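You operate a simulated robot arm through the tools that you are given. There is no shell and no other tool. Be economical: measure what you need, move in short steps, check, and stop when the job is done.

Carry out the task below with a simulated robot arm. There is one attempt and no reset: what you move stays moved.

Task
Start printer one: air on, then power, home the head, zero the counter.
Fine: switch on only once the gauge has risen; the vent stays shut.

The check looks at the end state, three seconds after you hand in, the way a careful person would. Anything else that was tipped, shoved, dropped, spilled or broken makes it a failure.

Robot
A 7-joint arm with a two-finger parallel gripper on a trunk, on a base that drives. Base frame: it is fixed to the floor where the robot stands at the start and does not move with it; the origin is under the middle of the robot, x ahead of it, y to its left, z up; the surface under the hand at the start is at about z = 0.75. Units: m, degrees, N and s.
With the tool pointing down near the work surface it reaches from about 0.34 to 0.76 m from the robot's upright axis, wherever it stands. Its first joint turns from -115.0 to 115.0 degrees. Places, roughly: air valve of printer one [0.5, 0, 0.8]; air valve of printer two [-1.9, -1.1, 0.8]; clear guard of printer two [-1.9, -0.6, 1.3]; depth knob of printer one [0.8, -0.9, 1.1]; depth knob of printer two [-2.2, -0.2, 1.1]; dwell slider [0.9, -1.2, 0.6]; gauge of printer one [0.5, -0.1, 0.9]; home key of printer two [-2.2, -0.2, 1.2]; mains plug of printer one [0.75, -1.25, 1]; mains plug of printer two [-2.25, 0, 1.25]; mode selector of printer one [0.8, -0.8, 1.1]; mode selector of printer two [-2.2, -0.3, 1.1]; pedal of printer two [-2.2, 0.2, 0.8]; pedal plug of printer one [0.75, -1.25, 1.25]; pedal plug of printer two [-2.25, 0, 1.25]; power switch of printer one [0.8, -1, 1.2]. Payload 3.91 kg.
The TCP is the grasp point between the finger pads, 0.03 m short of the fingertips. In the tool frame z runs along the fingers and y along their closing line. Largest opening 0.11 m; finger width 0.02, thickness 0.01; the body of the gripper, 0.048 by 0.112 m, starts 0.055 m behind the TCP.
Orientation is that of the tool frame in the base frame, as [roll, pitch, yaw] about the fixed x, y, z axes, in that order (R = Rz(yaw) Ry(pitch) Rx(roll)). With the fingers straight down and closing along the base's y, the tool's x points along the base's -x, its y along +y and its z along -z.

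Tools
- The arm moves only by the tool send_rows. Its argument "series" is one flat list of numbers, 7 for each row, row after row: the turn, a rotation vector about the base's x, y, z in units of 5 degrees (1.0 is 5 degrees), then the shift along the base's x, y, z in units of 50 mm (1.0 is 50 mm), then the opening, from 0 (shut) to 1 (fully open). In form: [rx, ry, rz, dx, dy, dz, fingers, rx, ry, rz, dx, dy, dz, fingers, ...]. A call has 1 to 10 rows; each row shifts and turns the commanded pose from where the row before left it. A call with a number of a shift or a turn outside -1 to 1 is refused whole. Rows are played at 5 a second. More than 0.05 m and 8.6 degrees between two rows, or a gripper value outside its range, and nothing of the call is played. A pose out of reach is approached as far as the arm can. The call stops where the force on the tool passes 40 N (or 10 N more than at its start, if that is more) or the arm is blocked; 0.2 s more then pass. The fingers move at their own pace (about 0.108 m/s each) and stop on an object; they squeeze with about 40 N. The grip force told is the motor's: it shows also when the fingers shut on nothing. Time passes only in rows, and 0.2 s behind the last, so rows that do not move let the fingers close. The reply holds the time, the measured pose of the TCP, the force on the tool along the base axes, the opening and the grip force, in the units named above and with some noise, with the torque about the TCP (base axes, N m) and any sound that the robot's microphone picked up, and new pictures: "views" is both (left out), scene, wrist or none.
- Cameras (640 x 400 px; columns grow to the right, rows downward): "scene" is now at [0.0156, 0.1083, 1.5822]; the picture's right is [-0.53, -0.85, 0.00], its down [-0.46, 0.29, -0.84] and it looks along [0.71, -0.44, -0.54] (base axes); focal length 288 px, centre (320, 200). "wrist" rides on the gripper at [0.072, 0.017, -0.103] in the tool frame; the picture's right is [-0.23, 0.97, 0.00], its down [-0.76, -0.18, -0.62] and it looks along [-0.61, -0.14, 0.78] (tool axes); focal length 222 px, centre (320, 200). There is no depth. A picture from a camera that has moved, and an enlarged one, comes with that camera's place and axes in the base frame and with its lens.
- move_column(by): slides the trunk up (or, below 0, down) by that many m; the arm and the scene camera ride with it, the base frame stays. It gives what a move gives, with no picture.
- steer(legs): drives the robot by 1 to 6 legs, each [ahead, turn to the left] in m and degrees, along the robot's own axes; the way and the turn of a leg run together, so that a leg with both is an arc; at most 1.5 m and 180 degrees a leg. The arm and the cameras ride along, it lands a little off, and it stops where it bumps. It gives what a move gives, and a new picture of the scene camera.
- aim_head(pan, tilt): turns the head with the scene camera to pan (to the left, within 155 degrees either way) and tilt (down, from -29 to 69), counted from straight ahead of the robot. It gives what a move gives, and a new picture of the scene camera.
- zoom(camera, box): a new picture of the part [left, top, right, bottom] of that camera's present view, enlarged. It takes no simulated time.
- sign_off(): hands the job in; it is judged then, once.

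Work in short steps. Places have to be worked out from the pictures, the camera data and where the tool is seen: move nearer, look again, correct. Check each grasp and each placing, and mend what went wrong. You have 120 turns and 260 pictures in all, those below and enlarged ones among them. Open the gripper and draw the arm clear of the work before you hand the job in, unless the task says otherwise; then end with one line.

The tools are called after "Call:" as name(argument=value, ...) on one line, values as JSON. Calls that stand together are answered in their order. send_rows: Moves the arm, as the interface text tells. Its arguments: {"type":"object","properties":{"series":{"type":"array","items":{"type":"number"}},"views":{"type":"string","enum":["both","scene","wrist","none"]}},"required":["series"]} The other tools are called the same way: move_column (by) slides the trunk up or down; steer (legs) drives the base; aim_head (pan, tilt) turns the head that bears the scene camera; zoom (camera, box) takes an enlarged picture of a part of a camera's view; sign_off () hands the job in.

At the start:

```text
time: 0.0
tcp_pos: [0.4086, -0.2359, 1.3982]
orientation: [180.0, -0.1, 180.0]
wrist_force: [0.4, -0.2, -0.3]
torque: [0.01, -0.01, 0.01]
grip_width: 0.1101
finger_force: 0.1
trunk travel left (down, up): [-0.675, 0.315]
robot x, y, heading: [0.0012, -0.0032, -0.0]
head pan, tilt: [-31.8, 32.9]
```

scene: 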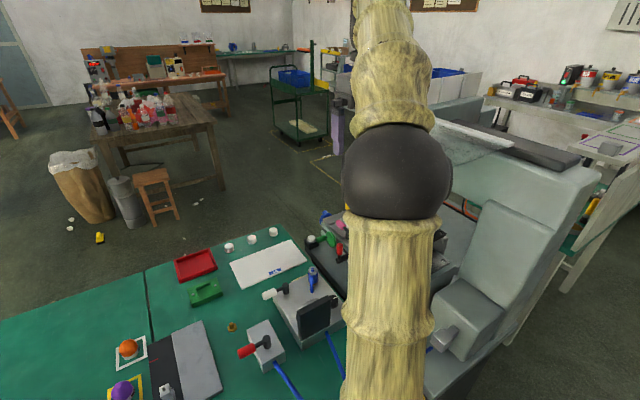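
wrist: 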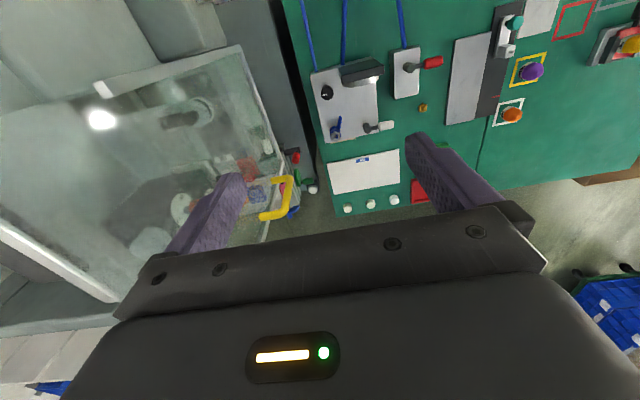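

The pictures show a green bench with a valve block and, to the right, a machine with a clear guard. I zoom into both views to read the labels.

Call:
zoom(camera="wrist", box=[290, 30, 530, 220])

Call:
zoom(camera="scene", box=[160, 200, 360, 400])

Call:
aim_head(pan=-60, tilt=25)

```text
2.11 times, centred on (410, 125) of wrist
camera zoom: at [0.336, -0.2178, 1.5016], right [0.23, 0.97, 0.0], down [0.76, -0.18, 0.62], along [0.61, -0.14, -0.78], focal length 468 px, centre (130, 358)
```

zoom: 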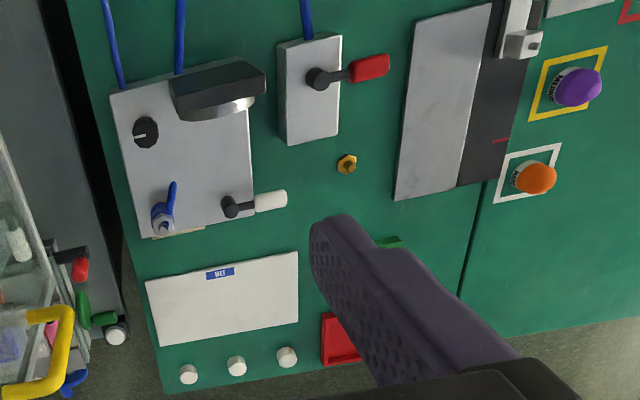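

```text
2.00 times, centred on (260, 300) of scene
camera zoom: at [0.0156, 0.1083, 1.5822], right [-0.53, -0.85, 0.0], down [-0.46, 0.29, -0.84], along [0.71, -0.44, -0.54], focal length 575 px, centre (440, 0)
```

zoom: 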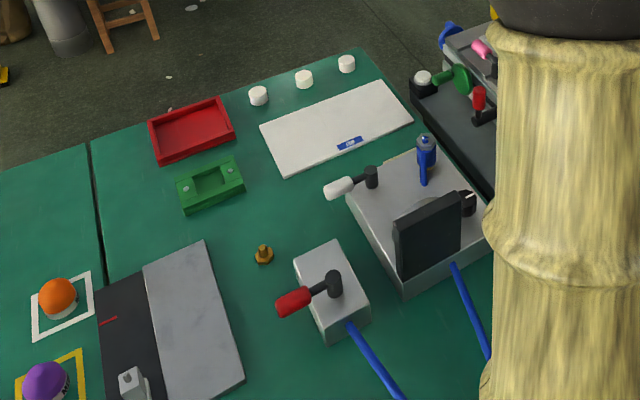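

```text
time: 0.9
tcp_pos: [0.4079, -0.2352, 1.397]
orientation: [-179.9, 0.1, 180.0]
wrist_force: [0.0, -0.6, 0.1]
torque: [0.02, -0.01, -0.01]
grip_width: 0.1101
finger_force: 0.1
trunk travel left (down, up): [-0.675, 0.315]
robot x, y, heading: [-0.0006, -0.0003, -0.1]
head pan, tilt: [-60.0, 25.0]
camera scene: at [-0.014, 0.0755, 1.5947], right [-0.87, -0.5, 0.0], down [-0.21, 0.37, -0.91], along [0.45, -0.78, -0.42], focal length 288 px, centre (320, 200)
```

scene: 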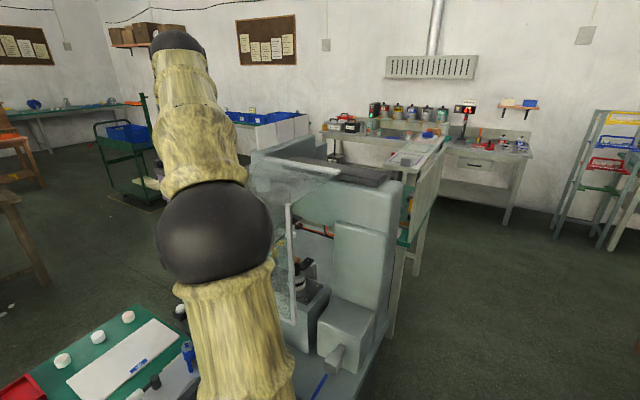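

The red-handled valve is at about (0.49, 0.03), and the gauge block with its blue and white levers is at about (0.55, -0.1). I move the hand over for a closer look.

Call:
send_rows(series=[0, 0, 0, 0, 1, 0, 1, 0, 0, 0, 0, 1, 0, 1, 0, 0, 0, 0, 1, 0, 1, 0, 0, 0, 0, 1, -1, 1, 0, 0, 0, -0.3, 1, -1, 1, 0, 0, 0, -0.3, 0, -1, 1], views="wrist")

Call:
aim_head(pan=-10, tilt=50)

```text
refused: row 4 steps farther than a row can; nothing moved
```

```text
time: 2.1
tcp_pos: [0.4077, -0.2374, 1.3981]
orientation: [-180.0, 0.0, -180.0]
wrist_force: [0.3, -0.3, -0.1]
torque: [0.02, 0.01, 0.0]
grip_width: 0.1101
finger_force: 0.0
trunk travel left (down, up): [-0.675, 0.315]
robot x, y, heading: [0.0007, -0.0017, 0.1]
head pan, tilt: [-10.0, 50.0]
camera scene: at [0.0157, 0.1417, 1.5572], right [-0.17, -0.98, 0.0], down [-0.75, 0.13, -0.64], along [0.63, -0.11, -0.77], focal length 288 px, centre (320, 200)
```

scene: 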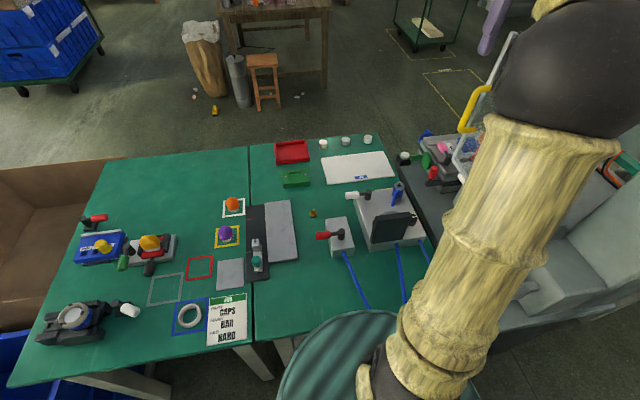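

The head view is now clear of the arm, so I zoom on the valves and the job card. A row is limited to 50 mm of total shift.

Call:
zoom(camera="scene", box=[300, 160, 440, 260])

Call:
send_rows(series=[0, 0, 0, 0, 1, 0, 1, 0, 0, 0, 0, 1, 0, 1, 0, 0, 0, 0, 1, 0, 1, 0, 0, 0, 0, 1, 0, 1, 0, 0, 0, 0, 1, 0, 1, 0, 0, 0, 0, 0, -1, 1, 0, 0, 0, 0, 0, -1, 1, 0, 0, 0, 0, 0, -1, 1, 0, 0, 0, 0, 0, -1, 1], views="wrist")

```text
4.00 times, centred on (370, 210) of scene
camera zoom: at [0.0157, 0.1417, 1.5572], right [-0.17, -0.98, 0.0], down [-0.75, 0.13, -0.64], along [0.63, -0.11, -0.77], focal length 1150 px, centre (120, 160)
```

zoom: 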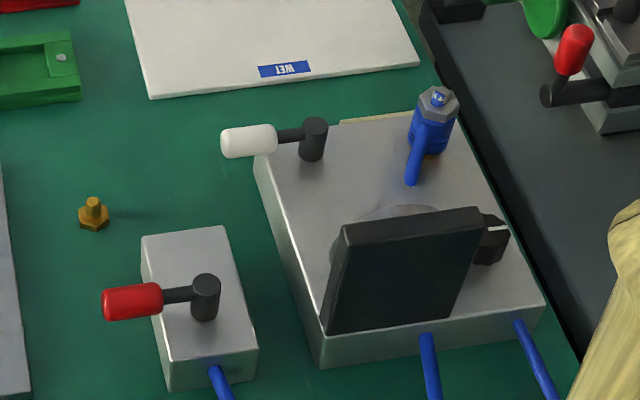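

```text
time: 4.1
tcp_pos: [0.4062, 0.0131, 1.1982]
orientation: [-180.0, 0.0, -179.9]
wrist_force: [0.0, -0.4, -0.5]
torque: [0.0, 0.02, 0.0]
grip_width: 0.1098
finger_force: 0.1
trunk travel left (down, up): [-0.675, 0.315]
robot x, y, heading: [-0.0032, 0.0013, -0.1]
head pan, tilt: [-10.0, 50.0]
camera wrist: at [0.3356, 0.0314, 1.3014], right [0.23, 0.97, 0.0], down [0.76, -0.18, 0.62], along [0.61, -0.14, -0.78], focal length 222 px, centre (320, 200)
```

wrist: 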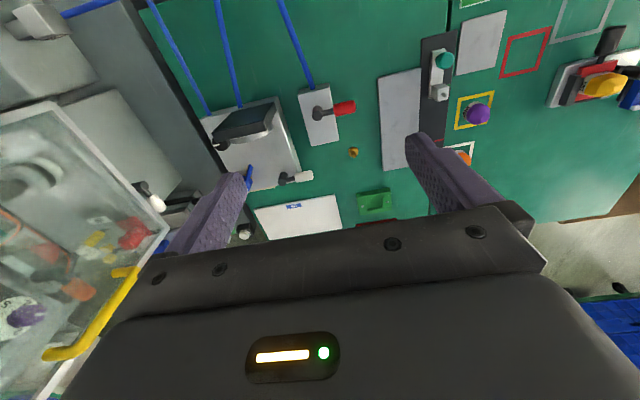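

The gauge faces away from me, towards +x, so the operator's side is the far side. I survey the surroundings to plan the drive around.

Call:
aim_head(pan=-85, tilt=30)

Call:
aim_head(pan=-45, tilt=25)

Call:
aim_head(pan=40, tilt=30)

Call:
aim_head(pan=-150, tilt=20)

```text
time: 5.6
tcp_pos: [0.4077, 0.0147, 1.1973]
orientation: [180.0, 0.1, -180.0]
wrist_force: [0.4, -0.7, -0.3]
torque: [0.0, 0.0, 0.02]
grip_width: 0.1099
finger_force: 0.0
trunk travel left (down, up): [-0.675, 0.315]
robot x, y, heading: [0.0007, 0.0035, -0.1]
head pan, tilt: [-85.0, 30.0]
camera scene: at [-0.0522, 0.0652, 1.5867], right [-1.0, -0.09, 0.0], down [-0.04, 0.5, -0.87], along [0.08, -0.86, -0.5], focal length 288 px, centre (320, 200)
```

scene: 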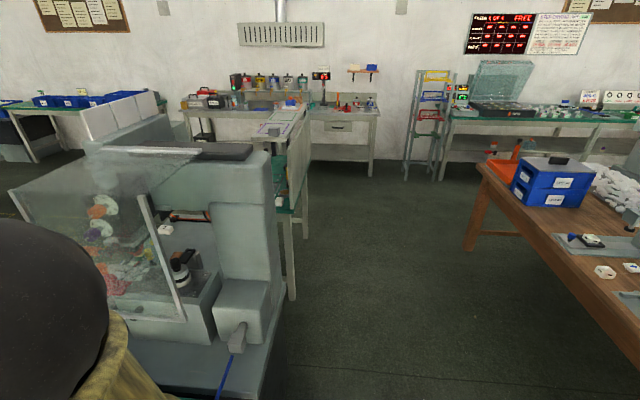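

```text
time: 6.7
tcp_pos: [0.4079, 0.0133, 1.1977]
orientation: [180.0, 0.0, -180.0]
wrist_force: [-0.2, -0.1, 0.1]
torque: [0.02, 0.01, -0.01]
grip_width: 0.1103
finger_force: 0.1
trunk travel left (down, up): [-0.675, 0.315]
robot x, y, heading: [-0.0017, -0.0006, 0.0]
head pan, tilt: [-45.0, 25.0]
camera scene: at [0.0049, 0.0901, 1.5947], right [-0.71, -0.71, 0.0], down [-0.3, 0.3, -0.91], along [0.64, -0.64, -0.42], focal length 288 px, centre (320, 200)
```

scene: 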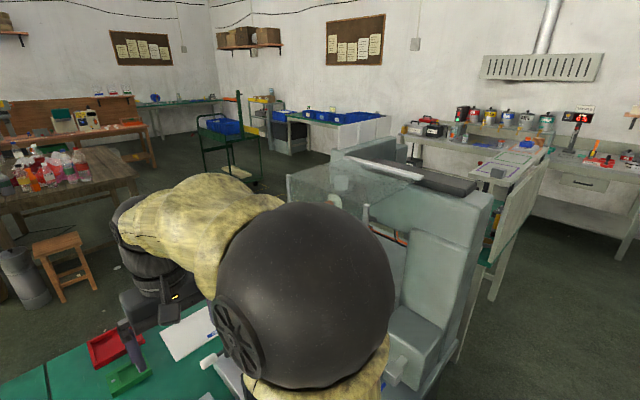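

```text
time: 8.2
tcp_pos: [0.4071, 0.014, 1.1984]
orientation: [179.9, -0.1, 179.9]
wrist_force: [0.7, 0.6, -0.9]
torque: [0.02, -0.03, 0.0]
grip_width: 0.11
finger_force: 0.1
trunk travel left (down, up): [-0.675, 0.315]
robot x, y, heading: [-0.0002, -0.0029, -0.0]
head pan, tilt: [40.0, 30.0]
camera scene: at [0.0091, 0.2134, 1.5867], right [0.64, -0.77, 0.0], down [-0.38, -0.32, -0.87], along [0.66, 0.56, -0.5], focal length 288 px, centre (320, 200)
```

scene: 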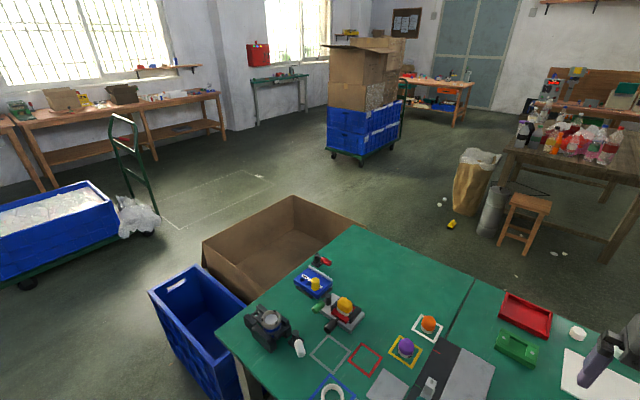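

```text
time: 11.1
tcp_pos: [0.4074, 0.014, 1.1985]
orientation: [180.0, 0.0, -179.9]
wrist_force: [-0.5, 0.1, -0.9]
torque: [-0.01, 0.0, 0.04]
grip_width: 0.11
finger_force: 0.1
trunk travel left (down, up): [-0.675, 0.315]
robot x, y, heading: [0.0008, -0.0029, 0.1]
head pan, tilt: [-150.0, 20.0]
camera scene: at [-0.1408, 0.1087, 1.6028], right [-0.5, 0.87, 0.0], down [0.3, 0.17, -0.94], along [-0.81, -0.47, -0.34], focal length 288 px, centre (320, 200)
```

scene: 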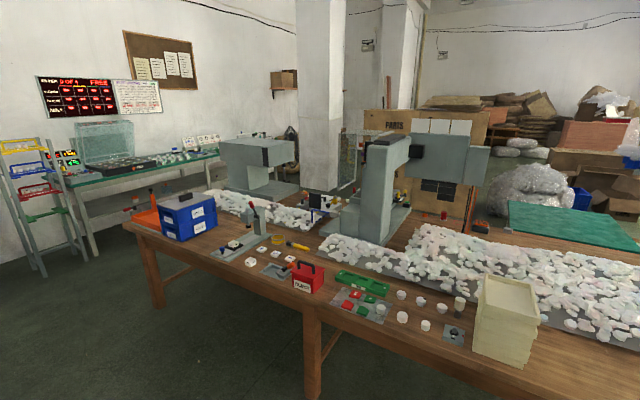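

The listed places suggest that printer two is printer one turned by 180°. I zoom on printer two and on the board to learn the layout.

Call:
zoom(camera="scene", box=[330, 110, 510, 250])

Call:
zoom(camera="scene", box=[20, 60, 180, 170])

Call:
aim_head(pan=-75, tilt=38)

```text
2.86 times, centred on (420, 180) of scene
camera zoom: at [-0.1408, 0.1087, 1.6028], right [-0.5, 0.87, 0.0], down [0.3, 0.17, -0.94], along [-0.81, -0.47, -0.34], focal length 821 px, centre (34, 257)
```

zoom: 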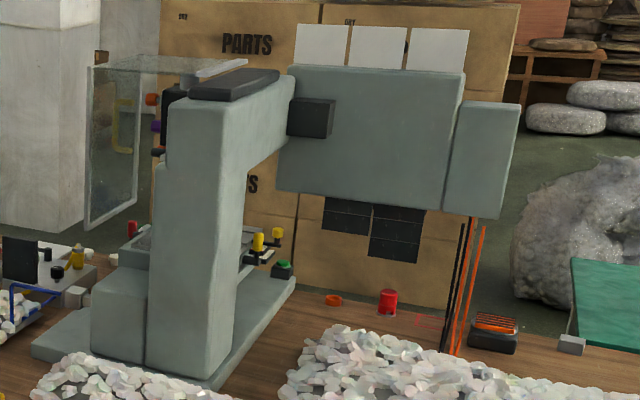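

```text
3.64 times, centred on (100, 115) of scene
camera zoom: at [-0.1408, 0.1087, 1.6028], right [-0.5, 0.87, 0.0], down [0.3, 0.17, -0.94], along [-0.81, -0.47, -0.34], focal length 1046 px, centre (1120, 509)
```

zoom: 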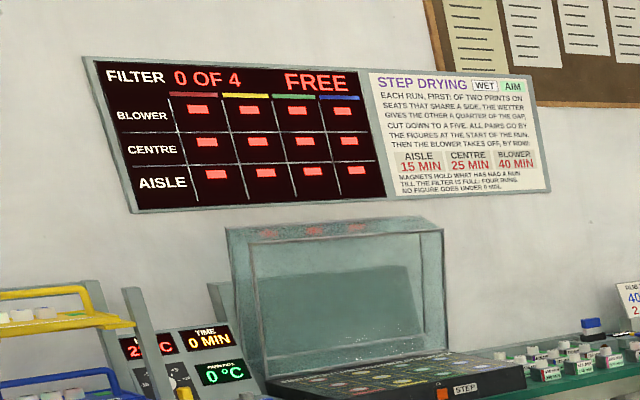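

```text
time: 12.5
tcp_pos: [0.4072, 0.014, 1.1974]
orientation: [-180.0, 0.0, -180.0]
wrist_force: [0.8, -0.2, -1.1]
torque: [0.02, 0.01, 0.0]
grip_width: 0.1098
finger_force: 0.1
trunk travel left (down, up): [-0.675, 0.315]
robot x, y, heading: [0.0023, 0.0003, 0.0]
head pan, tilt: [-75.0, 38.0]
camera scene: at [-0.0379, 0.0719, 1.5744], right [-0.97, -0.26, 0.0], down [-0.16, 0.59, -0.79], along [0.2, -0.76, -0.62], focal length 288 px, centre (320, 200)
```

scene: 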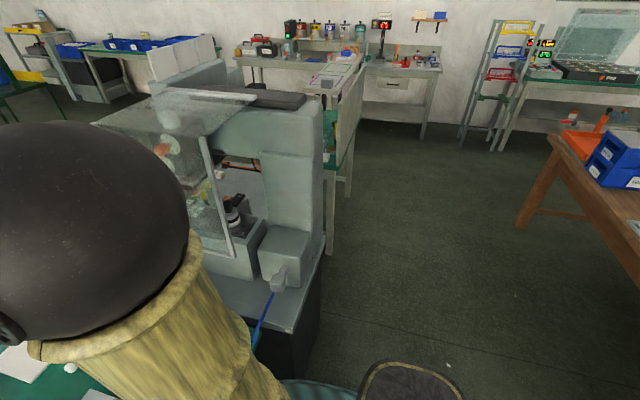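

The control panels face +x, so I'll drive there later through the gap at y≈-2.7. The valve is out of reach from that side, because the bench edge is at x≈1.0, so I do it from here. First I go lower for a close look.

Call:
send_rows(series=[0, 0, 0, 0, 0, -1, 0, 0, 0, 0, 0, 0, -1, 0, 0, 0, 0, -0.6, 0, -0.7, 0, 0, 0, 0, -0.3, 0.4, -0.6, 0], views="wrist")

Call:
aim_head(pan=-10, tilt=50)

```text
time: 13.5
tcp_pos: [0.3644, 0.0334, 1.032]
orientation: [180.0, 0.0, 180.0]
wrist_force: [-0.3, 0.0, -0.4]
torque: [0.02, -0.02, 0.02]
grip_width: 0.0002
finger_force: 37.8
trunk travel left (down, up): [-0.675, 0.315]
robot x, y, heading: [0.0027, -0.0014, -0.0]
head pan, tilt: [-75.0, 38.0]
camera wrist: at [0.2916, 0.0512, 1.1362], right [0.23, 0.97, 0.0], down [0.76, -0.18, 0.62], along [0.61, -0.14, -0.78], focal length 222 px, centre (320, 200)
```

wrist: 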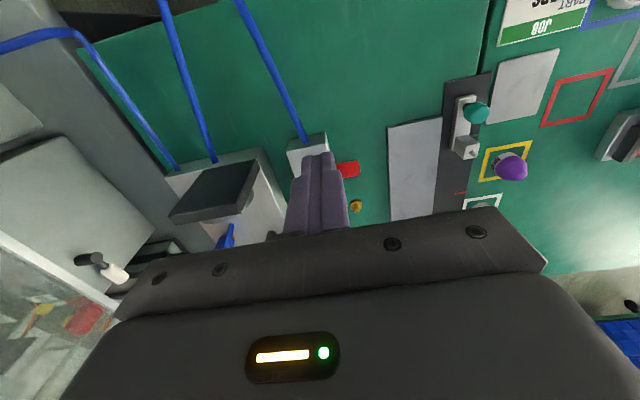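

```text
time: 14.9
tcp_pos: [0.3636, 0.0328, 1.0327]
orientation: [-180.0, 0.0, 179.9]
wrist_force: [0.7, 0.2, 0.0]
torque: [0.0, -0.01, 0.01]
grip_width: 0.0
finger_force: 37.9
trunk travel left (down, up): [-0.675, 0.315]
robot x, y, heading: [-0.0014, -0.002, -0.2]
head pan, tilt: [-10.0, 50.0]
camera scene: at [0.0156, 0.1419, 1.5572], right [-0.17, -0.98, 0.0], down [-0.75, 0.13, -0.64], along [0.63, -0.11, -0.77], focal length 288 px, centre (320, 200)
```

scene: 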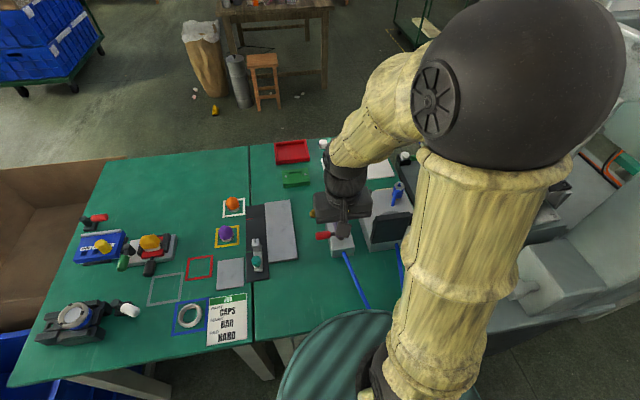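

I triangulate the pivot at about (0.478, -0.004, 0.83) and the red grip at about (0.475, 0.055). I place the shut fingers on the +x side of the grip.

Call:
send_rows(series=[0, 0, 0, 1, 0, 0, 0, 0, 0, 0, 1, 0, 0, 0, 0, 0, 0, 1, 0.1, 0, 0, 0, 0, 0, 0.2, 0.3, -0.9, 0, 0, 0, 0, 0, 0, -0.9, 0], views="both")

```text
refused: row 3 steps farther than a row can; nothing moved
```

The row norm was just over the limit, so I trim it.

Call:
send_rows(series=[0, 0, 0, 0.98, 0, 0, 0, 0, 0, 0, 0.98, 0, 0, 0, 0, 0, 0, 0.98, 0.1, 0, 0, 0, 0, 0, 0.24, 0.34, -0.85, 0, 0, 0, 0, 0, 0, -0.9, 0], views="both")

```text
time: 16.1
tcp_pos: [0.521, 0.0578, 0.9457]
orientation: [-180.0, 0.0, 180.0]
wrist_force: [1.2, -0.2, -0.4]
torque: [-0.02, -0.01, 0.0]
grip_width: 0.0
finger_force: 37.7
trunk travel left (down, up): [-0.675, 0.315]
robot x, y, heading: [0.0016, -0.0015, -0.1]
head pan, tilt: [-10.0, 50.0]
camera scene: at [0.0164, 0.142, 1.5572], right [-0.17, -0.98, 0.0], down [-0.75, 0.13, -0.64], along [0.63, -0.11, -0.77], focal length 288 px, centre (320, 200)
camera wrist: at [0.4491, 0.0754, 1.0487], right [0.23, 0.97, 0.0], down [0.76, -0.18, 0.62], along [0.61, -0.14, -0.78], focal length 222 px, centre (320, 200)
```

scene: 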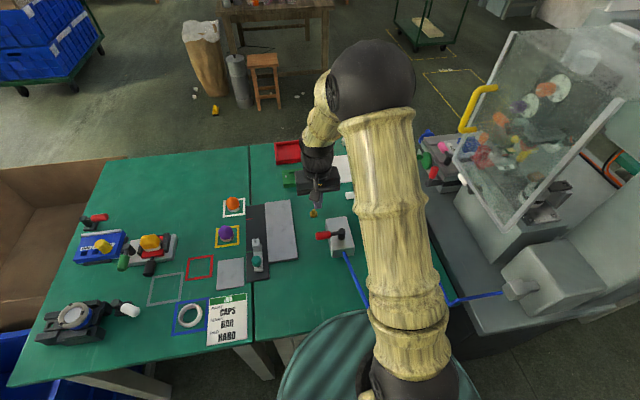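
wrist: 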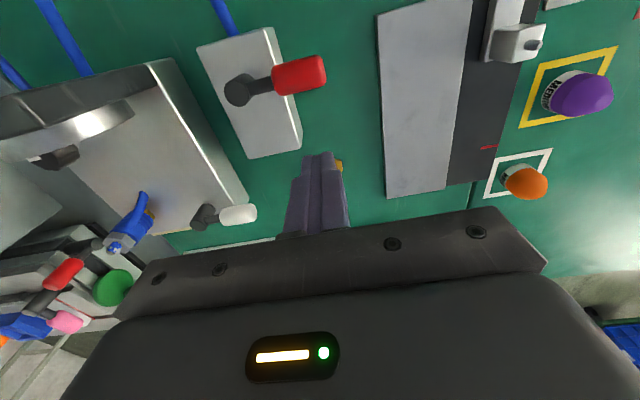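

The grip is confirmed at (0.48, 0.05, 0.83) and the brass peg at x≈0.60 is clear of the fingers. I lower so the tips sit beside the grip.

Call:
send_rows(series=[0, 0, 0, 0, 0, -0.98, 0, 0, 0, 0, 0, 0, -0.97, 0], views="scene")

Call:
zoom(camera="scene", box=[280, 160, 400, 260])

```text
time: 16.7
tcp_pos: [0.523, 0.0577, 0.8475]
orientation: [-180.0, 0.0, 180.0]
wrist_force: [0.4, 0.4, -0.3]
torque: [-0.02, 0.0, -0.03]
grip_width: 0.0003
finger_force: 37.8
trunk travel left (down, up): [-0.675, 0.315]
robot x, y, heading: [-0.0041, 0.0013, 0.1]
head pan, tilt: [-10.0, 50.0]
camera scene: at [0.0165, 0.142, 1.5572], right [-0.17, -0.98, 0.0], down [-0.76, 0.13, -0.64], along [0.63, -0.11, -0.77], focal length 288 px, centre (320, 200)
```

scene: 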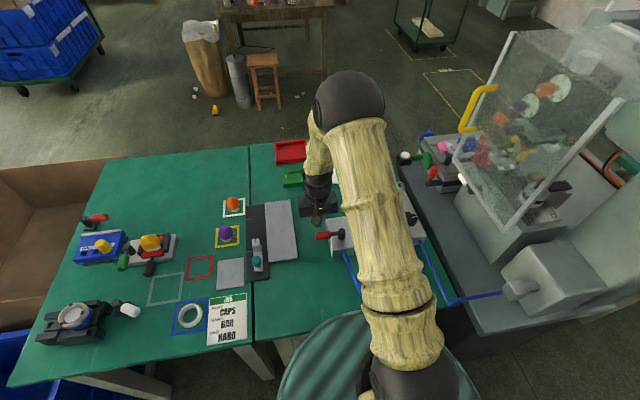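

```text
4.00 times, centred on (340, 210) of scene
camera zoom: at [0.0165, 0.142, 1.5572], right [-0.17, -0.98, 0.0], down [-0.76, 0.13, -0.64], along [0.63, -0.11, -0.77], focal length 1150 px, centre (240, 160)
```

zoom: 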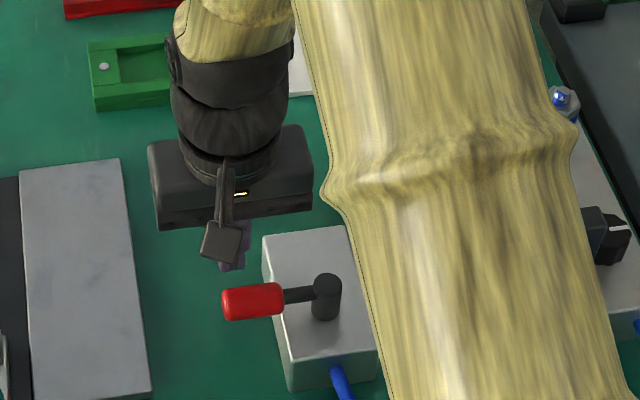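

The fingers stand on the far side of the grip. I push gently towards -x in small steps and watch the force.

Call:
send_rows(series=[0, 0, 0, -0.3, 0, 0, 0, 0, 0, 0, -0.3, 0, 0, 0, 0, 0, 0, -0.3, 0, 0, 0, 0, 0, 0, -0.3, 0, 0, 0], views="scene")

Call:
zoom(camera="scene", box=[280, 160, 400, 260])

```text
time: 17.4
tcp_pos: [0.5017, 0.0581, 0.8498]
orientation: [179.8, 2.0, 179.8]
wrist_force: [13.7, 0.0, 0.1]
torque: [0.19, -0.27, -0.02]
grip_width: 0.0
finger_force: 37.2
trunk travel left (down, up): [-0.675, 0.315]
robot x, y, heading: [-0.0001, -0.0003, 0.2]
head pan, tilt: [-10.0, 50.0]
stopped in row 3: the force on the tool passed its limit at 50 N (the readings are from after the stop); the commanded pose is now the measured one
camera scene: at [0.0167, 0.142, 1.5571], right [-0.17, -0.98, 0.0], down [-0.75, 0.13, -0.64], along [0.63, -0.11, -0.77], focal length 288 px, centre (320, 200)
```

scene: 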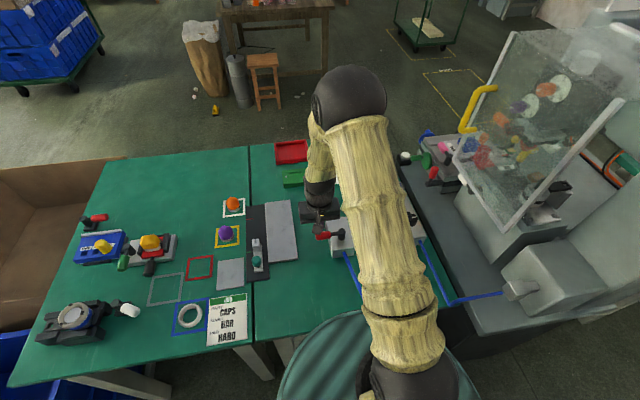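

```text
4.00 times, centred on (340, 210) of scene
camera zoom: at [0.0167, 0.142, 1.5571], right [-0.17, -0.98, 0.0], down [-0.75, 0.13, -0.64], along [0.63, -0.11, -0.77], focal length 1150 px, centre (240, 160)
```

zoom: 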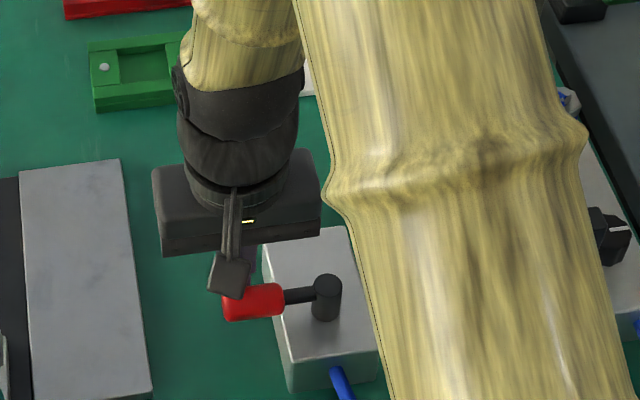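

The lever is firm against a stop in that direction, so it opens the other way. I back off, lift over, and come down on the -x side of the grip.

Call:
send_rows(series=[0, 0.4, 0, 0.4, 0, 0, 0, 0, 0, 0, 0, 0, 0.98, 0, 0, 0, 0, -0.95, 0, 0.2, 0, 0, 0, 0, -0.95, 0, 0, 0, 0, 0, 0, 0, 0, -0.6, 0, 0, 0, 0, 0, 0, -0.6, 0], views="scene")

Call:
zoom(camera="scene", box=[280, 160, 400, 260])

```text
time: 18.8
tcp_pos: [0.423, 0.0576, 0.8467]
orientation: [179.9, -0.4, 179.8]
wrist_force: [-0.6, -0.3, -0.1]
torque: [0.0, 0.0, 0.0]
grip_width: 0.0
finger_force: 37.9
trunk travel left (down, up): [-0.675, 0.315]
robot x, y, heading: [0.003, -0.0007, 0.1]
head pan, tilt: [-10.0, 50.0]
camera scene: at [0.0168, 0.1421, 1.5572], right [-0.17, -0.98, 0.0], down [-0.75, 0.13, -0.64], along [0.63, -0.11, -0.77], focal length 288 px, centre (320, 200)
```

scene: 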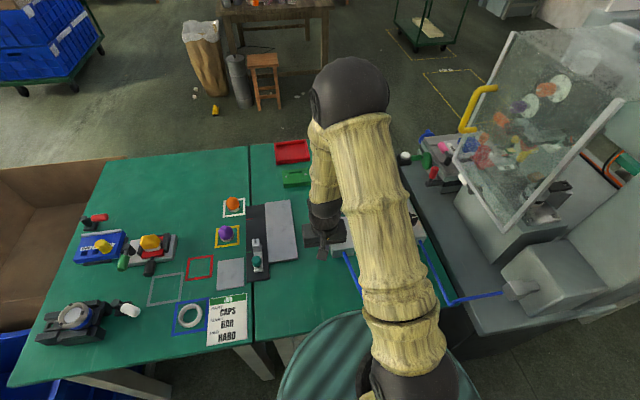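

```text
4.00 times, centred on (340, 210) of scene
camera zoom: at [0.0168, 0.1421, 1.5572], right [-0.17, -0.98, 0.0], down [-0.75, 0.13, -0.64], along [0.63, -0.11, -0.77], focal length 1150 px, centre (240, 160)
```

zoom: 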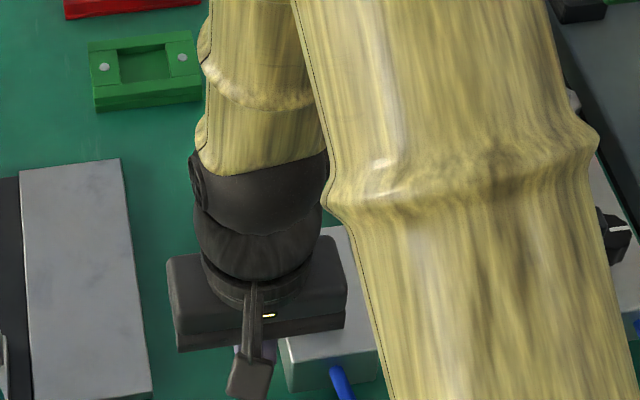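

I push towards +x along the lever's arc.

Call:
send_rows(series=[0, 0, 0, 0.3, -0.05, 0, 0, 0, 0, 0, 0.3, -0.05, 0, 0, 0, 0, 0, 0.3, 0, 0, 0, 0, 0, 0, 0.36, 0.04, 0, 0, 0, 0, 0, 0.3, -0.1, 0, 0, 0, 0, 0, 0.26, -0.14, 0, 0], views="scene")

Call:
zoom(camera="scene", box=[280, 160, 400, 260])

```text
time: 20.2
tcp_pos: [0.5158, 0.041, 0.8495]
orientation: [179.9, -0.3, 180.0]
wrist_force: [-0.3, 0.1, -0.3]
torque: [0.01, -0.02, 0.0]
grip_width: 0.0001
finger_force: 38.0
trunk travel left (down, up): [-0.675, 0.315]
robot x, y, heading: [-0.0008, 0.0, 0.2]
head pan, tilt: [-10.0, 50.0]
camera scene: at [0.0162, 0.1419, 1.5572], right [-0.17, -0.98, 0.0], down [-0.75, 0.13, -0.64], along [0.63, -0.11, -0.77], focal length 288 px, centre (320, 200)
```

scene: 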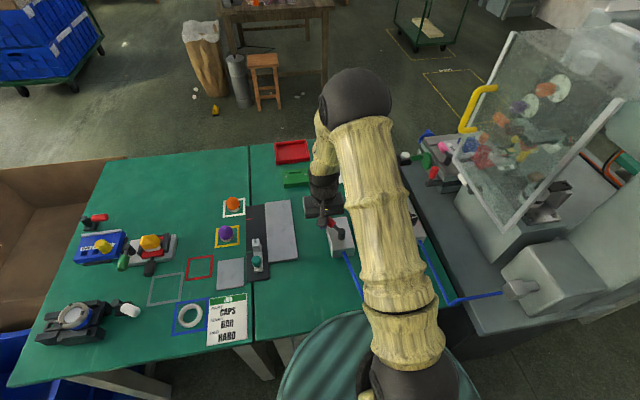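

```text
4.00 times, centred on (340, 210) of scene
camera zoom: at [0.0162, 0.1419, 1.5572], right [-0.17, -0.98, 0.0], down [-0.75, 0.13, -0.64], along [0.63, -0.11, -0.77], focal length 1150 px, centre (240, 160)
```

zoom: 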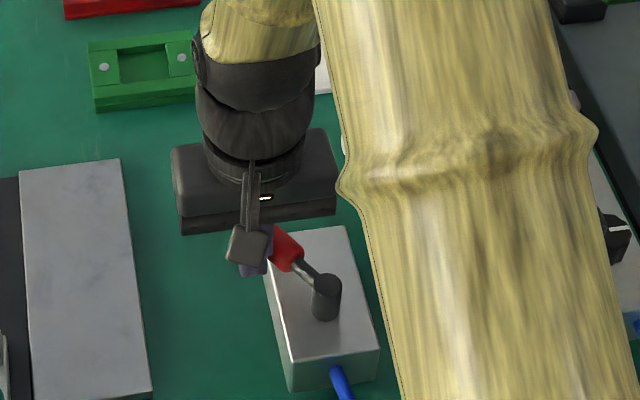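

The lever is turning freely, about 50° so far. I push on to the stop at about 90°.

Call:
send_rows(series=[0, 0, 0, 0.22, -0.24, 0, 0, 0, 0, 0, 0.12, -0.26, 0, 0, 0, 0, 0, 0, -0.2, 0, 0, 0, 0, 0, 0, -0.2, 0, 0], views="scene")

Call:
zoom(camera="scene", box=[280, 160, 400, 260])

```text
time: 21.2
tcp_pos: [0.5329, 0.0113, 0.8483]
orientation: [179.2, -0.4, -179.4]
wrist_force: [0.5, 14.1, -3.9]
torque: [0.31, -0.05, -0.1]
grip_width: 0.0
finger_force: 37.9
trunk travel left (down, up): [-0.675, 0.315]
robot x, y, heading: [-0.0023, 0.0008, -0.2]
head pan, tilt: [-10.0, 50.0]
stopped in row 4: the force on the tool passed its limit at 47 N (the readings are from after the stop); the commanded pose is now the measured one
camera scene: at [0.017, 0.1418, 1.5571], right [-0.17, -0.98, 0.0], down [-0.75, 0.13, -0.64], along [0.63, -0.11, -0.77], focal length 288 px, centre (320, 200)
```

scene: 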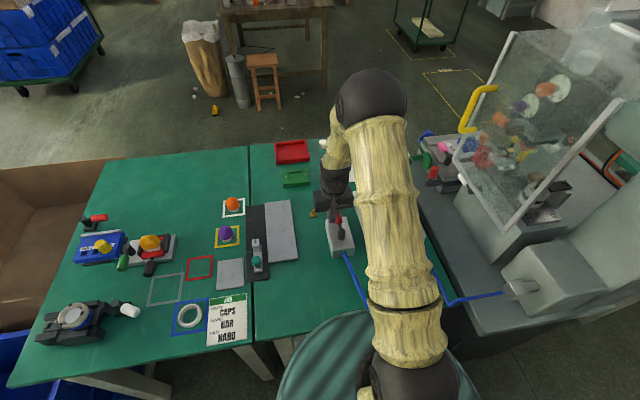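

```text
4.00 times, centred on (340, 210) of scene
camera zoom: at [0.017, 0.1418, 1.5571], right [-0.17, -0.98, 0.0], down [-0.75, 0.13, -0.64], along [0.63, -0.11, -0.77], focal length 1150 px, centre (240, 160)
```

zoom: 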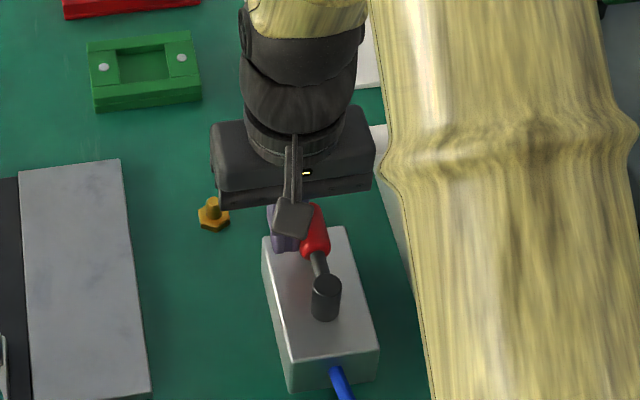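

The lever is at its stop, in line with the hose, so the air is on. I withdraw the hand and raise it for the drive.

Call:
send_rows(series=[0.15, 0, -0.1, 0, 0.5, 0, 0, 0, 0, 0, 0, 0, 1, 0, 0, 0, 0, 0, 0, 1, 0, 0, 0, 0, 0, 0, 1, 0, 0, 0, 0, -0.9, 0, 0, 0, 0, 0, 0, -0.9, 0, 0, 0, 0, 0, 0, -0.9, 0, 0, 0, 0, 0, 0, 0, 0, 1, 0, 0, 0, 0, 0, 0, 1, 0], views="wrist")

Call:
zoom(camera="scene", box=[280, 140, 440, 260])

Call:
aim_head(pan=-90, tilt=40)

```text
time: 23.2
tcp_pos: [0.3935, 0.0353, 1.0986]
orientation: [178.6, -0.2, -179.9]
wrist_force: [0.1, -0.4, -0.3]
torque: [0.0, -0.02, -0.02]
grip_width: 0.0
finger_force: 38.2
trunk travel left (down, up): [-0.675, 0.315]
robot x, y, heading: [0.0007, 0.0032, -0.1]
head pan, tilt: [-10.0, 50.0]
camera wrist: at [0.3228, 0.05, 1.2035], right [0.23, 0.97, 0.02], down [0.76, -0.19, 0.62], along [0.6, -0.12, -0.79], focal length 222 px, centre (320, 200)
```

wrist: 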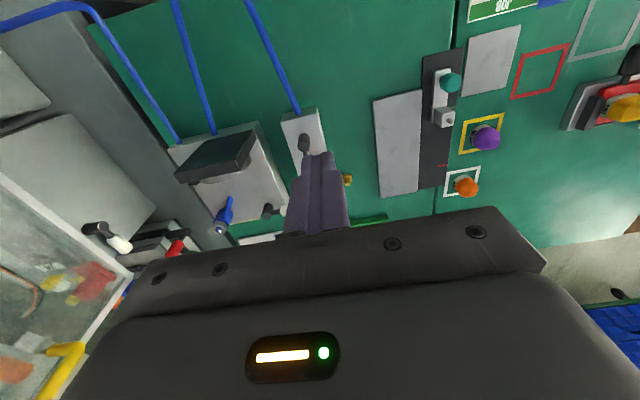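

```text
3.33 times, centred on (360, 200) of scene
camera zoom: at [0.0154, 0.1419, 1.5571], right [-0.17, -0.98, 0.0], down [-0.75, 0.13, -0.64], along [0.63, -0.11, -0.77], focal length 958 px, centre (187, 200)
```

zoom: 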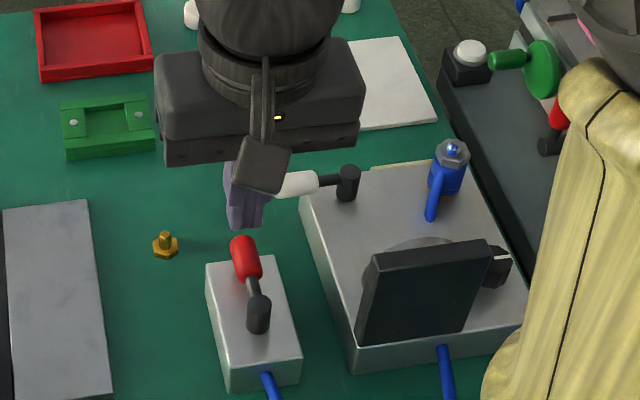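

```text
time: 24.7
tcp_pos: [0.396, 0.0357, 1.0976]
orientation: [178.7, -0.3, 179.9]
wrist_force: [1.0, -0.4, 0.1]
torque: [-0.01, -0.03, 0.0]
grip_width: 0.0
finger_force: 38.0
trunk travel left (down, up): [-0.675, 0.315]
robot x, y, heading: [0.0017, -0.0008, -0.2]
head pan, tilt: [-90.0, 40.0]
camera scene: at [-0.0594, 0.0703, 1.5714], right [-1.0, 0.0, 0.0], down [0.0, 0.64, -0.77], along [0.0, -0.77, -0.64], focal length 288 px, centre (320, 200)
```

scene: 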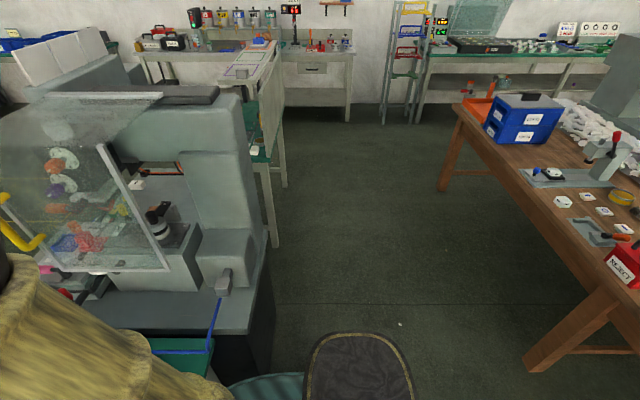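

The corridor runs from x≈-1.05 to x≈0.15 and the middle bench ends at about y=-2.0. I back out, turn right and drive along x≈-0.45.

Call:
steer(legs=[[-0.45, 0], [0, -90], [1.4, 0], [1.2, 0]])

Call:
aim_head(pan=90, tilt=30)

```text
time: 48.0
tcp_pos: [-0.4135, -3.0263, 1.0986]
orientation: [178.6, -0.3, 89.3]
wrist_force: [0.3, 0.6, -1.0]
torque: [0.0, 0.03, 0.02]
grip_width: 0.0001
finger_force: 37.4
trunk travel left (down, up): [-0.675, 0.315]
robot x, y, heading: [-0.4404, -2.6298, -90.5]
head pan, tilt: [-90.0, 40.0]
camera scene: at [-0.3753, -2.5701, 1.5714], right [0.01, 1.0, 0.0], down [0.64, -0.01, -0.77], along [-0.77, 0.01, -0.64], focal length 288 px, centre (320, 200)
```

scene: 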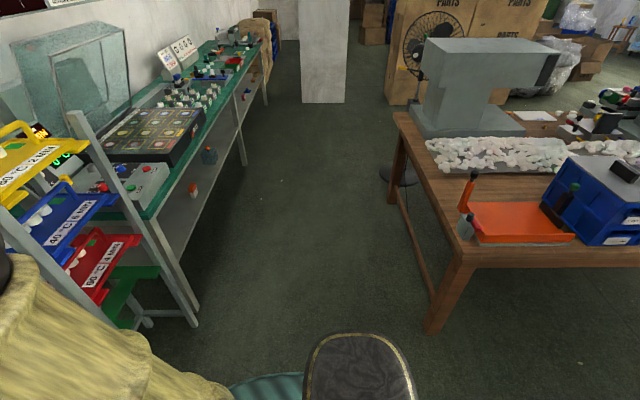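

```text
time: 50.7
tcp_pos: [-0.4128, -3.0265, 1.0972]
orientation: [178.6, -0.2, 89.3]
wrist_force: [-0.5, 0.1, 0.3]
torque: [0.0, 0.0, 0.0]
grip_width: 0.0
finger_force: 37.8
trunk travel left (down, up): [-0.675, 0.315]
robot x, y, heading: [-0.4428, -2.6347, -90.7]
head pan, tilt: [90.0, 30.0]
camera scene: at [-0.1998, -2.5719, 1.5867], right [-0.01, -1.0, 0.0], down [-0.5, 0.01, -0.87], along [0.87, -0.01, -0.5], focal length 288 px, centre (320, 200)
```

scene: 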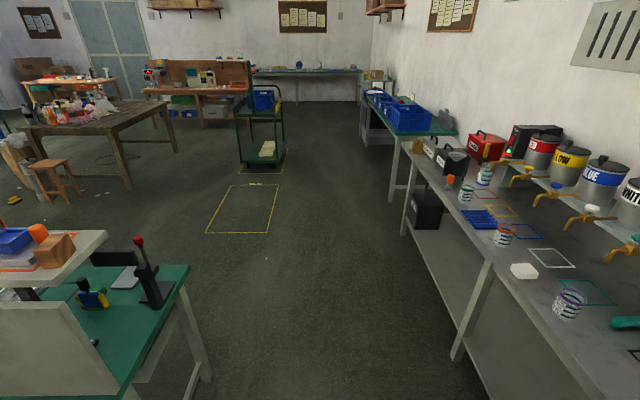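

The corridor is clear. I drive on to about (1.75, -0.9) and turn to face -x towards printer one.

Call:
steer(legs=[[0, 90.5], [1.2, 0], [1.0, 0], [0, 90], [1.45, 0]])

Call:
aim_head(pan=65, tilt=25)

```text
time: 82.7
tcp_pos: [1.676, -0.721, 1.0977]
orientation: [178.6, -0.3, -88.2]
wrist_force: [-0.8, -1.1, 0.8]
torque: [0.0, -0.01, -0.01]
grip_width: 0.0
finger_force: 37.5
trunk travel left (down, up): [-0.675, 0.315]
robot x, y, heading: [1.7244, -1.1131, 91.8]
head pan, tilt: [90.0, 30.0]
camera scene: at [1.4806, -1.1798, 1.5867], right [-0.03, 1.0, 0.0], down [0.5, 0.02, -0.87], along [-0.87, -0.03, -0.5], focal length 288 px, centre (320, 200)
```

scene: 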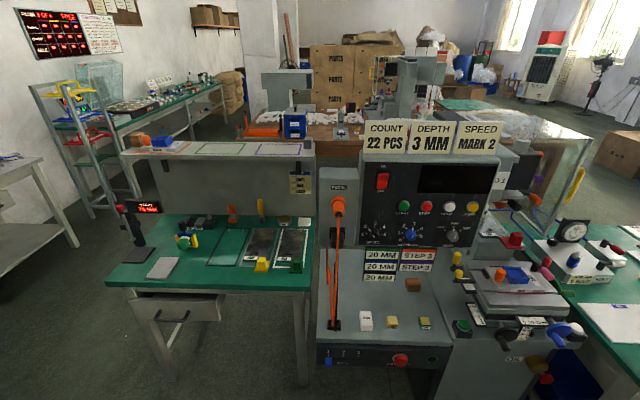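

```text
time: 83.6
tcp_pos: [1.6759, -0.7221, 1.0983]
orientation: [178.6, -0.2, -88.3]
wrist_force: [-0.3, 0.5, 0.3]
torque: [0.02, -0.01, -0.02]
grip_width: 0.0
finger_force: 37.5
trunk travel left (down, up): [-0.675, 0.315]
robot x, y, heading: [1.7202, -1.1119, 91.8]
head pan, tilt: [65.0, 25.0]
camera scene: at [1.4863, -1.1409, 1.5946], right [0.39, 0.92, 0.0], down [0.39, -0.17, -0.91], along [-0.83, 0.36, -0.42], focal length 288 px, centre (320, 200)
```

scene: 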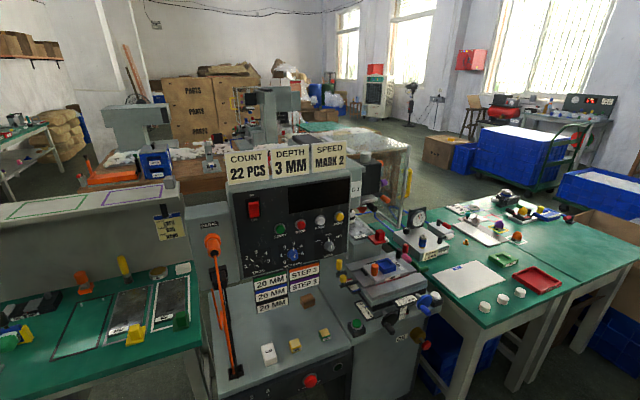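

Excellent view of the control panel. I zoom on the panel, the gauge and the lower part.

Call:
zoom(camera="scene", box=[220, 140, 370, 270])

Call:
zoom(camera="scene", box=[380, 195, 460, 260])

Call:
zoom(camera="scene", box=[190, 240, 450, 400])

```text
3.08 times, centred on (295, 205) of scene
camera zoom: at [1.4863, -1.1409, 1.5946], right [0.39, 0.92, 0.0], down [0.39, -0.17, -0.91], along [-0.83, 0.36, -0.42], focal length 885 px, centre (397, 185)
```

zoom: 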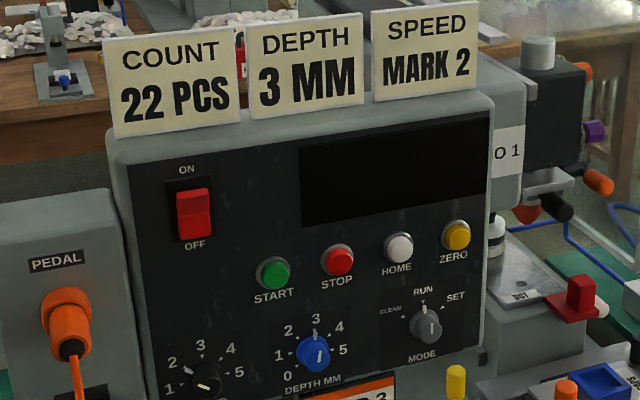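

```text
6.15 times, centred on (420, 228) of scene
camera zoom: at [1.4863, -1.1409, 1.5946], right [0.39, 0.92, 0.0], down [0.39, -0.17, -0.91], along [-0.83, 0.36, -0.42], focal length 1769 px, centre (-295, 31)
```

zoom: 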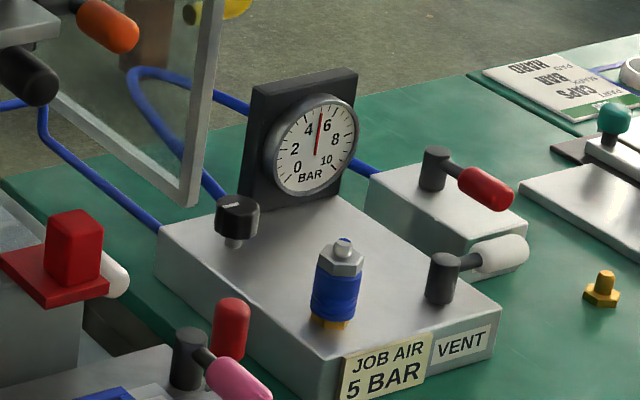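

```text
2.46 times, centred on (320, 320) of scene
camera zoom: at [1.4863, -1.1409, 1.5946], right [0.39, 0.92, 0.0], down [0.39, -0.17, -0.91], along [-0.83, 0.36, -0.42], focal length 708 px, centre (320, -95)
```

zoom: 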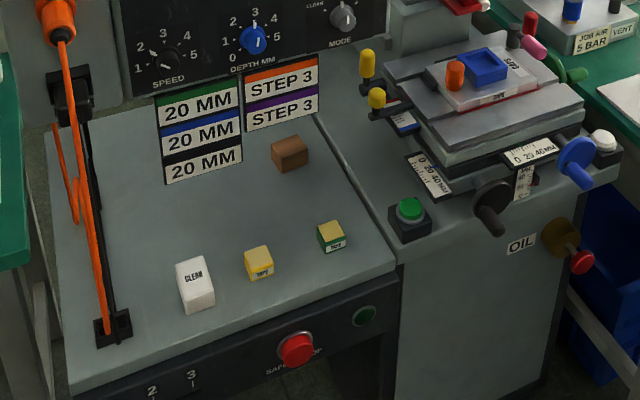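

The gauge reads 5 bar, which matches the job card, and the vent lever is unchanged. The panel has the ON/OFF rocker and the START, STOP, HOME and ZERO keys. I turn to face the panel and move a little closer.

Call:
steer(legs=[[0.1, 0], [0, 88.2], [0.25, 0]])

Call:
aim_head(pan=0, tilt=30)

```text
time: 91.9
tcp_pos: [1.0747, -1.0473, 1.0983]
orientation: [178.6, -0.3, -0.4]
wrist_force: [-0.6, 0.0, 0.0]
torque: [0.0, -0.04, -0.02]
grip_width: 0.0
finger_force: 37.5
trunk travel left (down, up): [-0.675, 0.315]
robot x, y, heading: [1.4687, -1.0166, 179.5]
head pan, tilt: [65.0, 25.0]
camera scene: at [1.4871, -1.2492, 1.5947], right [-0.9, 0.43, 0.0], down [0.18, 0.38, -0.91], along [-0.39, -0.82, -0.42], focal length 288 px, centre (320, 200)
```

scene: 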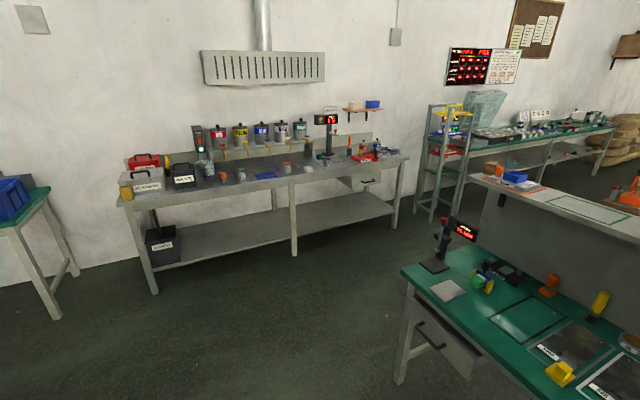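

```text
time: 93.2
tcp_pos: [1.0752, -1.0471, 1.0981]
orientation: [178.6, -0.2, -0.3]
wrist_force: [0.0, -0.4, 0.4]
torque: [0.03, -0.01, 0.0]
grip_width: 0.0
finger_force: 37.6
trunk travel left (down, up): [-0.675, 0.315]
robot x, y, heading: [1.4733, -1.0181, 179.6]
head pan, tilt: [0.0, 30.0]
camera scene: at [1.437, -1.1654, 1.5867], right [0.01, 1.0, 0.0], down [0.5, 0.0, -0.87], along [-0.87, 0.01, -0.5], focal length 288 px, centre (320, 200)
```

scene: 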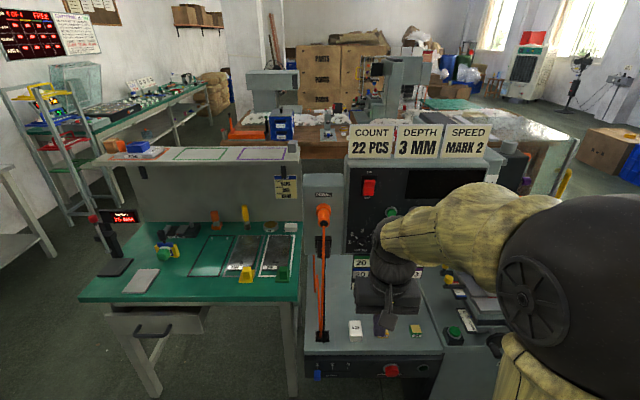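

The tool must point at the panel, so I back off for arm room. Then I rotate the fingers to horizontal in steps.

Call:
steer(legs=[[-0.18, 0]])

Call:
send_rows(series=[0, 1, 0, 0, 0, 0.2, 0, 0, 1, 0, 0, 0, 0.2, 0, 0, 1, 0, 0, 0, 0.2, 0, 0, 1, 0, 0, 0, 0.2, 0, 0, 1, 0, 0, 0, 0.2, 0, 0, 1, 0, 0, 0, 0.2, 0, 0, 1, 0, -0.2, 0, 0, 0, 0, 1, 0, -0.2, 0, 0, 0, 0, 1, 0, -0.2, 0, 0, 0], views="both")

```text
time: 94.9
tcp_pos: [1.2596, -1.0492, 1.0999]
orientation: [178.6, -0.2, -0.3]
wrist_force: [0.2, 0.5, 0.4]
torque: [0.02, 0.04, -0.01]
grip_width: 0.0
finger_force: 37.5
trunk travel left (down, up): [-0.675, 0.315]
robot x, y, heading: [1.6556, -1.0161, 179.6]
head pan, tilt: [0.0, 30.0]
camera scene: at [1.6215, -1.1669, 1.5867], right [0.01, 1.0, 0.0], down [0.5, 0.0, -0.87], along [-0.87, 0.01, -0.5], focal length 288 px, centre (320, 200)
```

scene: 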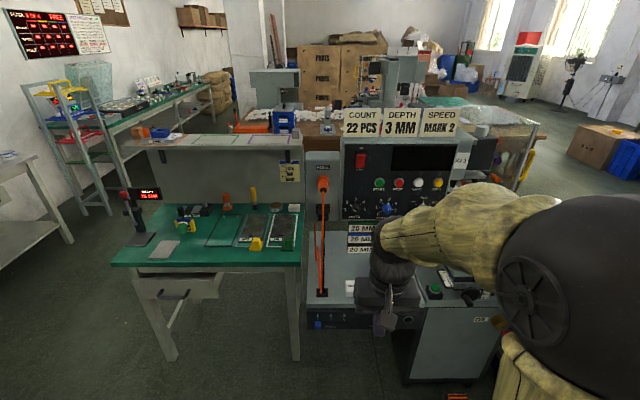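

```text
time: 96.9
tcp_pos: [1.2278, -1.0505, 1.1587]
orientation: [178.3, 44.8, -0.5]
wrist_force: [-0.6, 0.5, 0.1]
torque: [0.0, -0.03, 0.04]
grip_width: 0.0003
finger_force: 37.5
trunk travel left (down, up): [-0.675, 0.315]
robot x, y, heading: [1.6564, -1.017, 179.8]
head pan, tilt: [0.0, 30.0]
camera scene: at [1.6204, -1.167, 1.5867], right [0.01, 1.0, 0.0], down [0.5, 0.0, -0.87], along [-0.87, 0.01, -0.5], focal length 288 px, centre (320, 200)
camera wrist: at [1.3526, -1.0636, 1.1816], right [-0.15, -0.97, 0.18], down [-0.1, 0.2, 0.97], along [-0.98, 0.13, -0.13], focal length 222 px, centre (320, 200)
```

scene: 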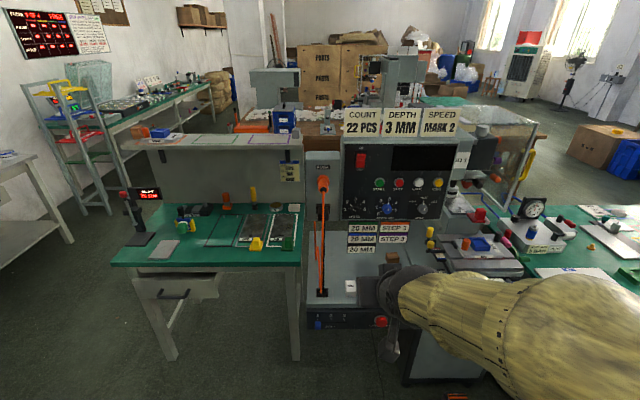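
wrist: 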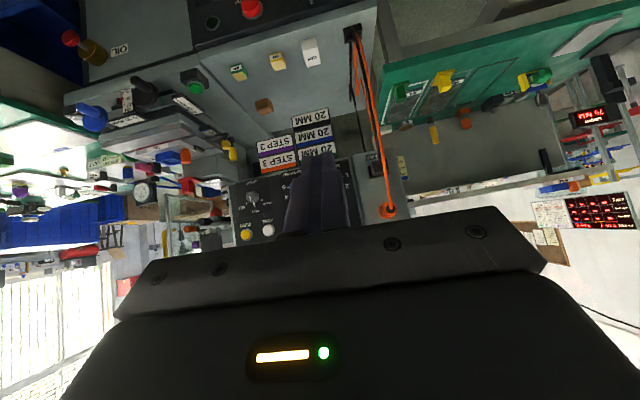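

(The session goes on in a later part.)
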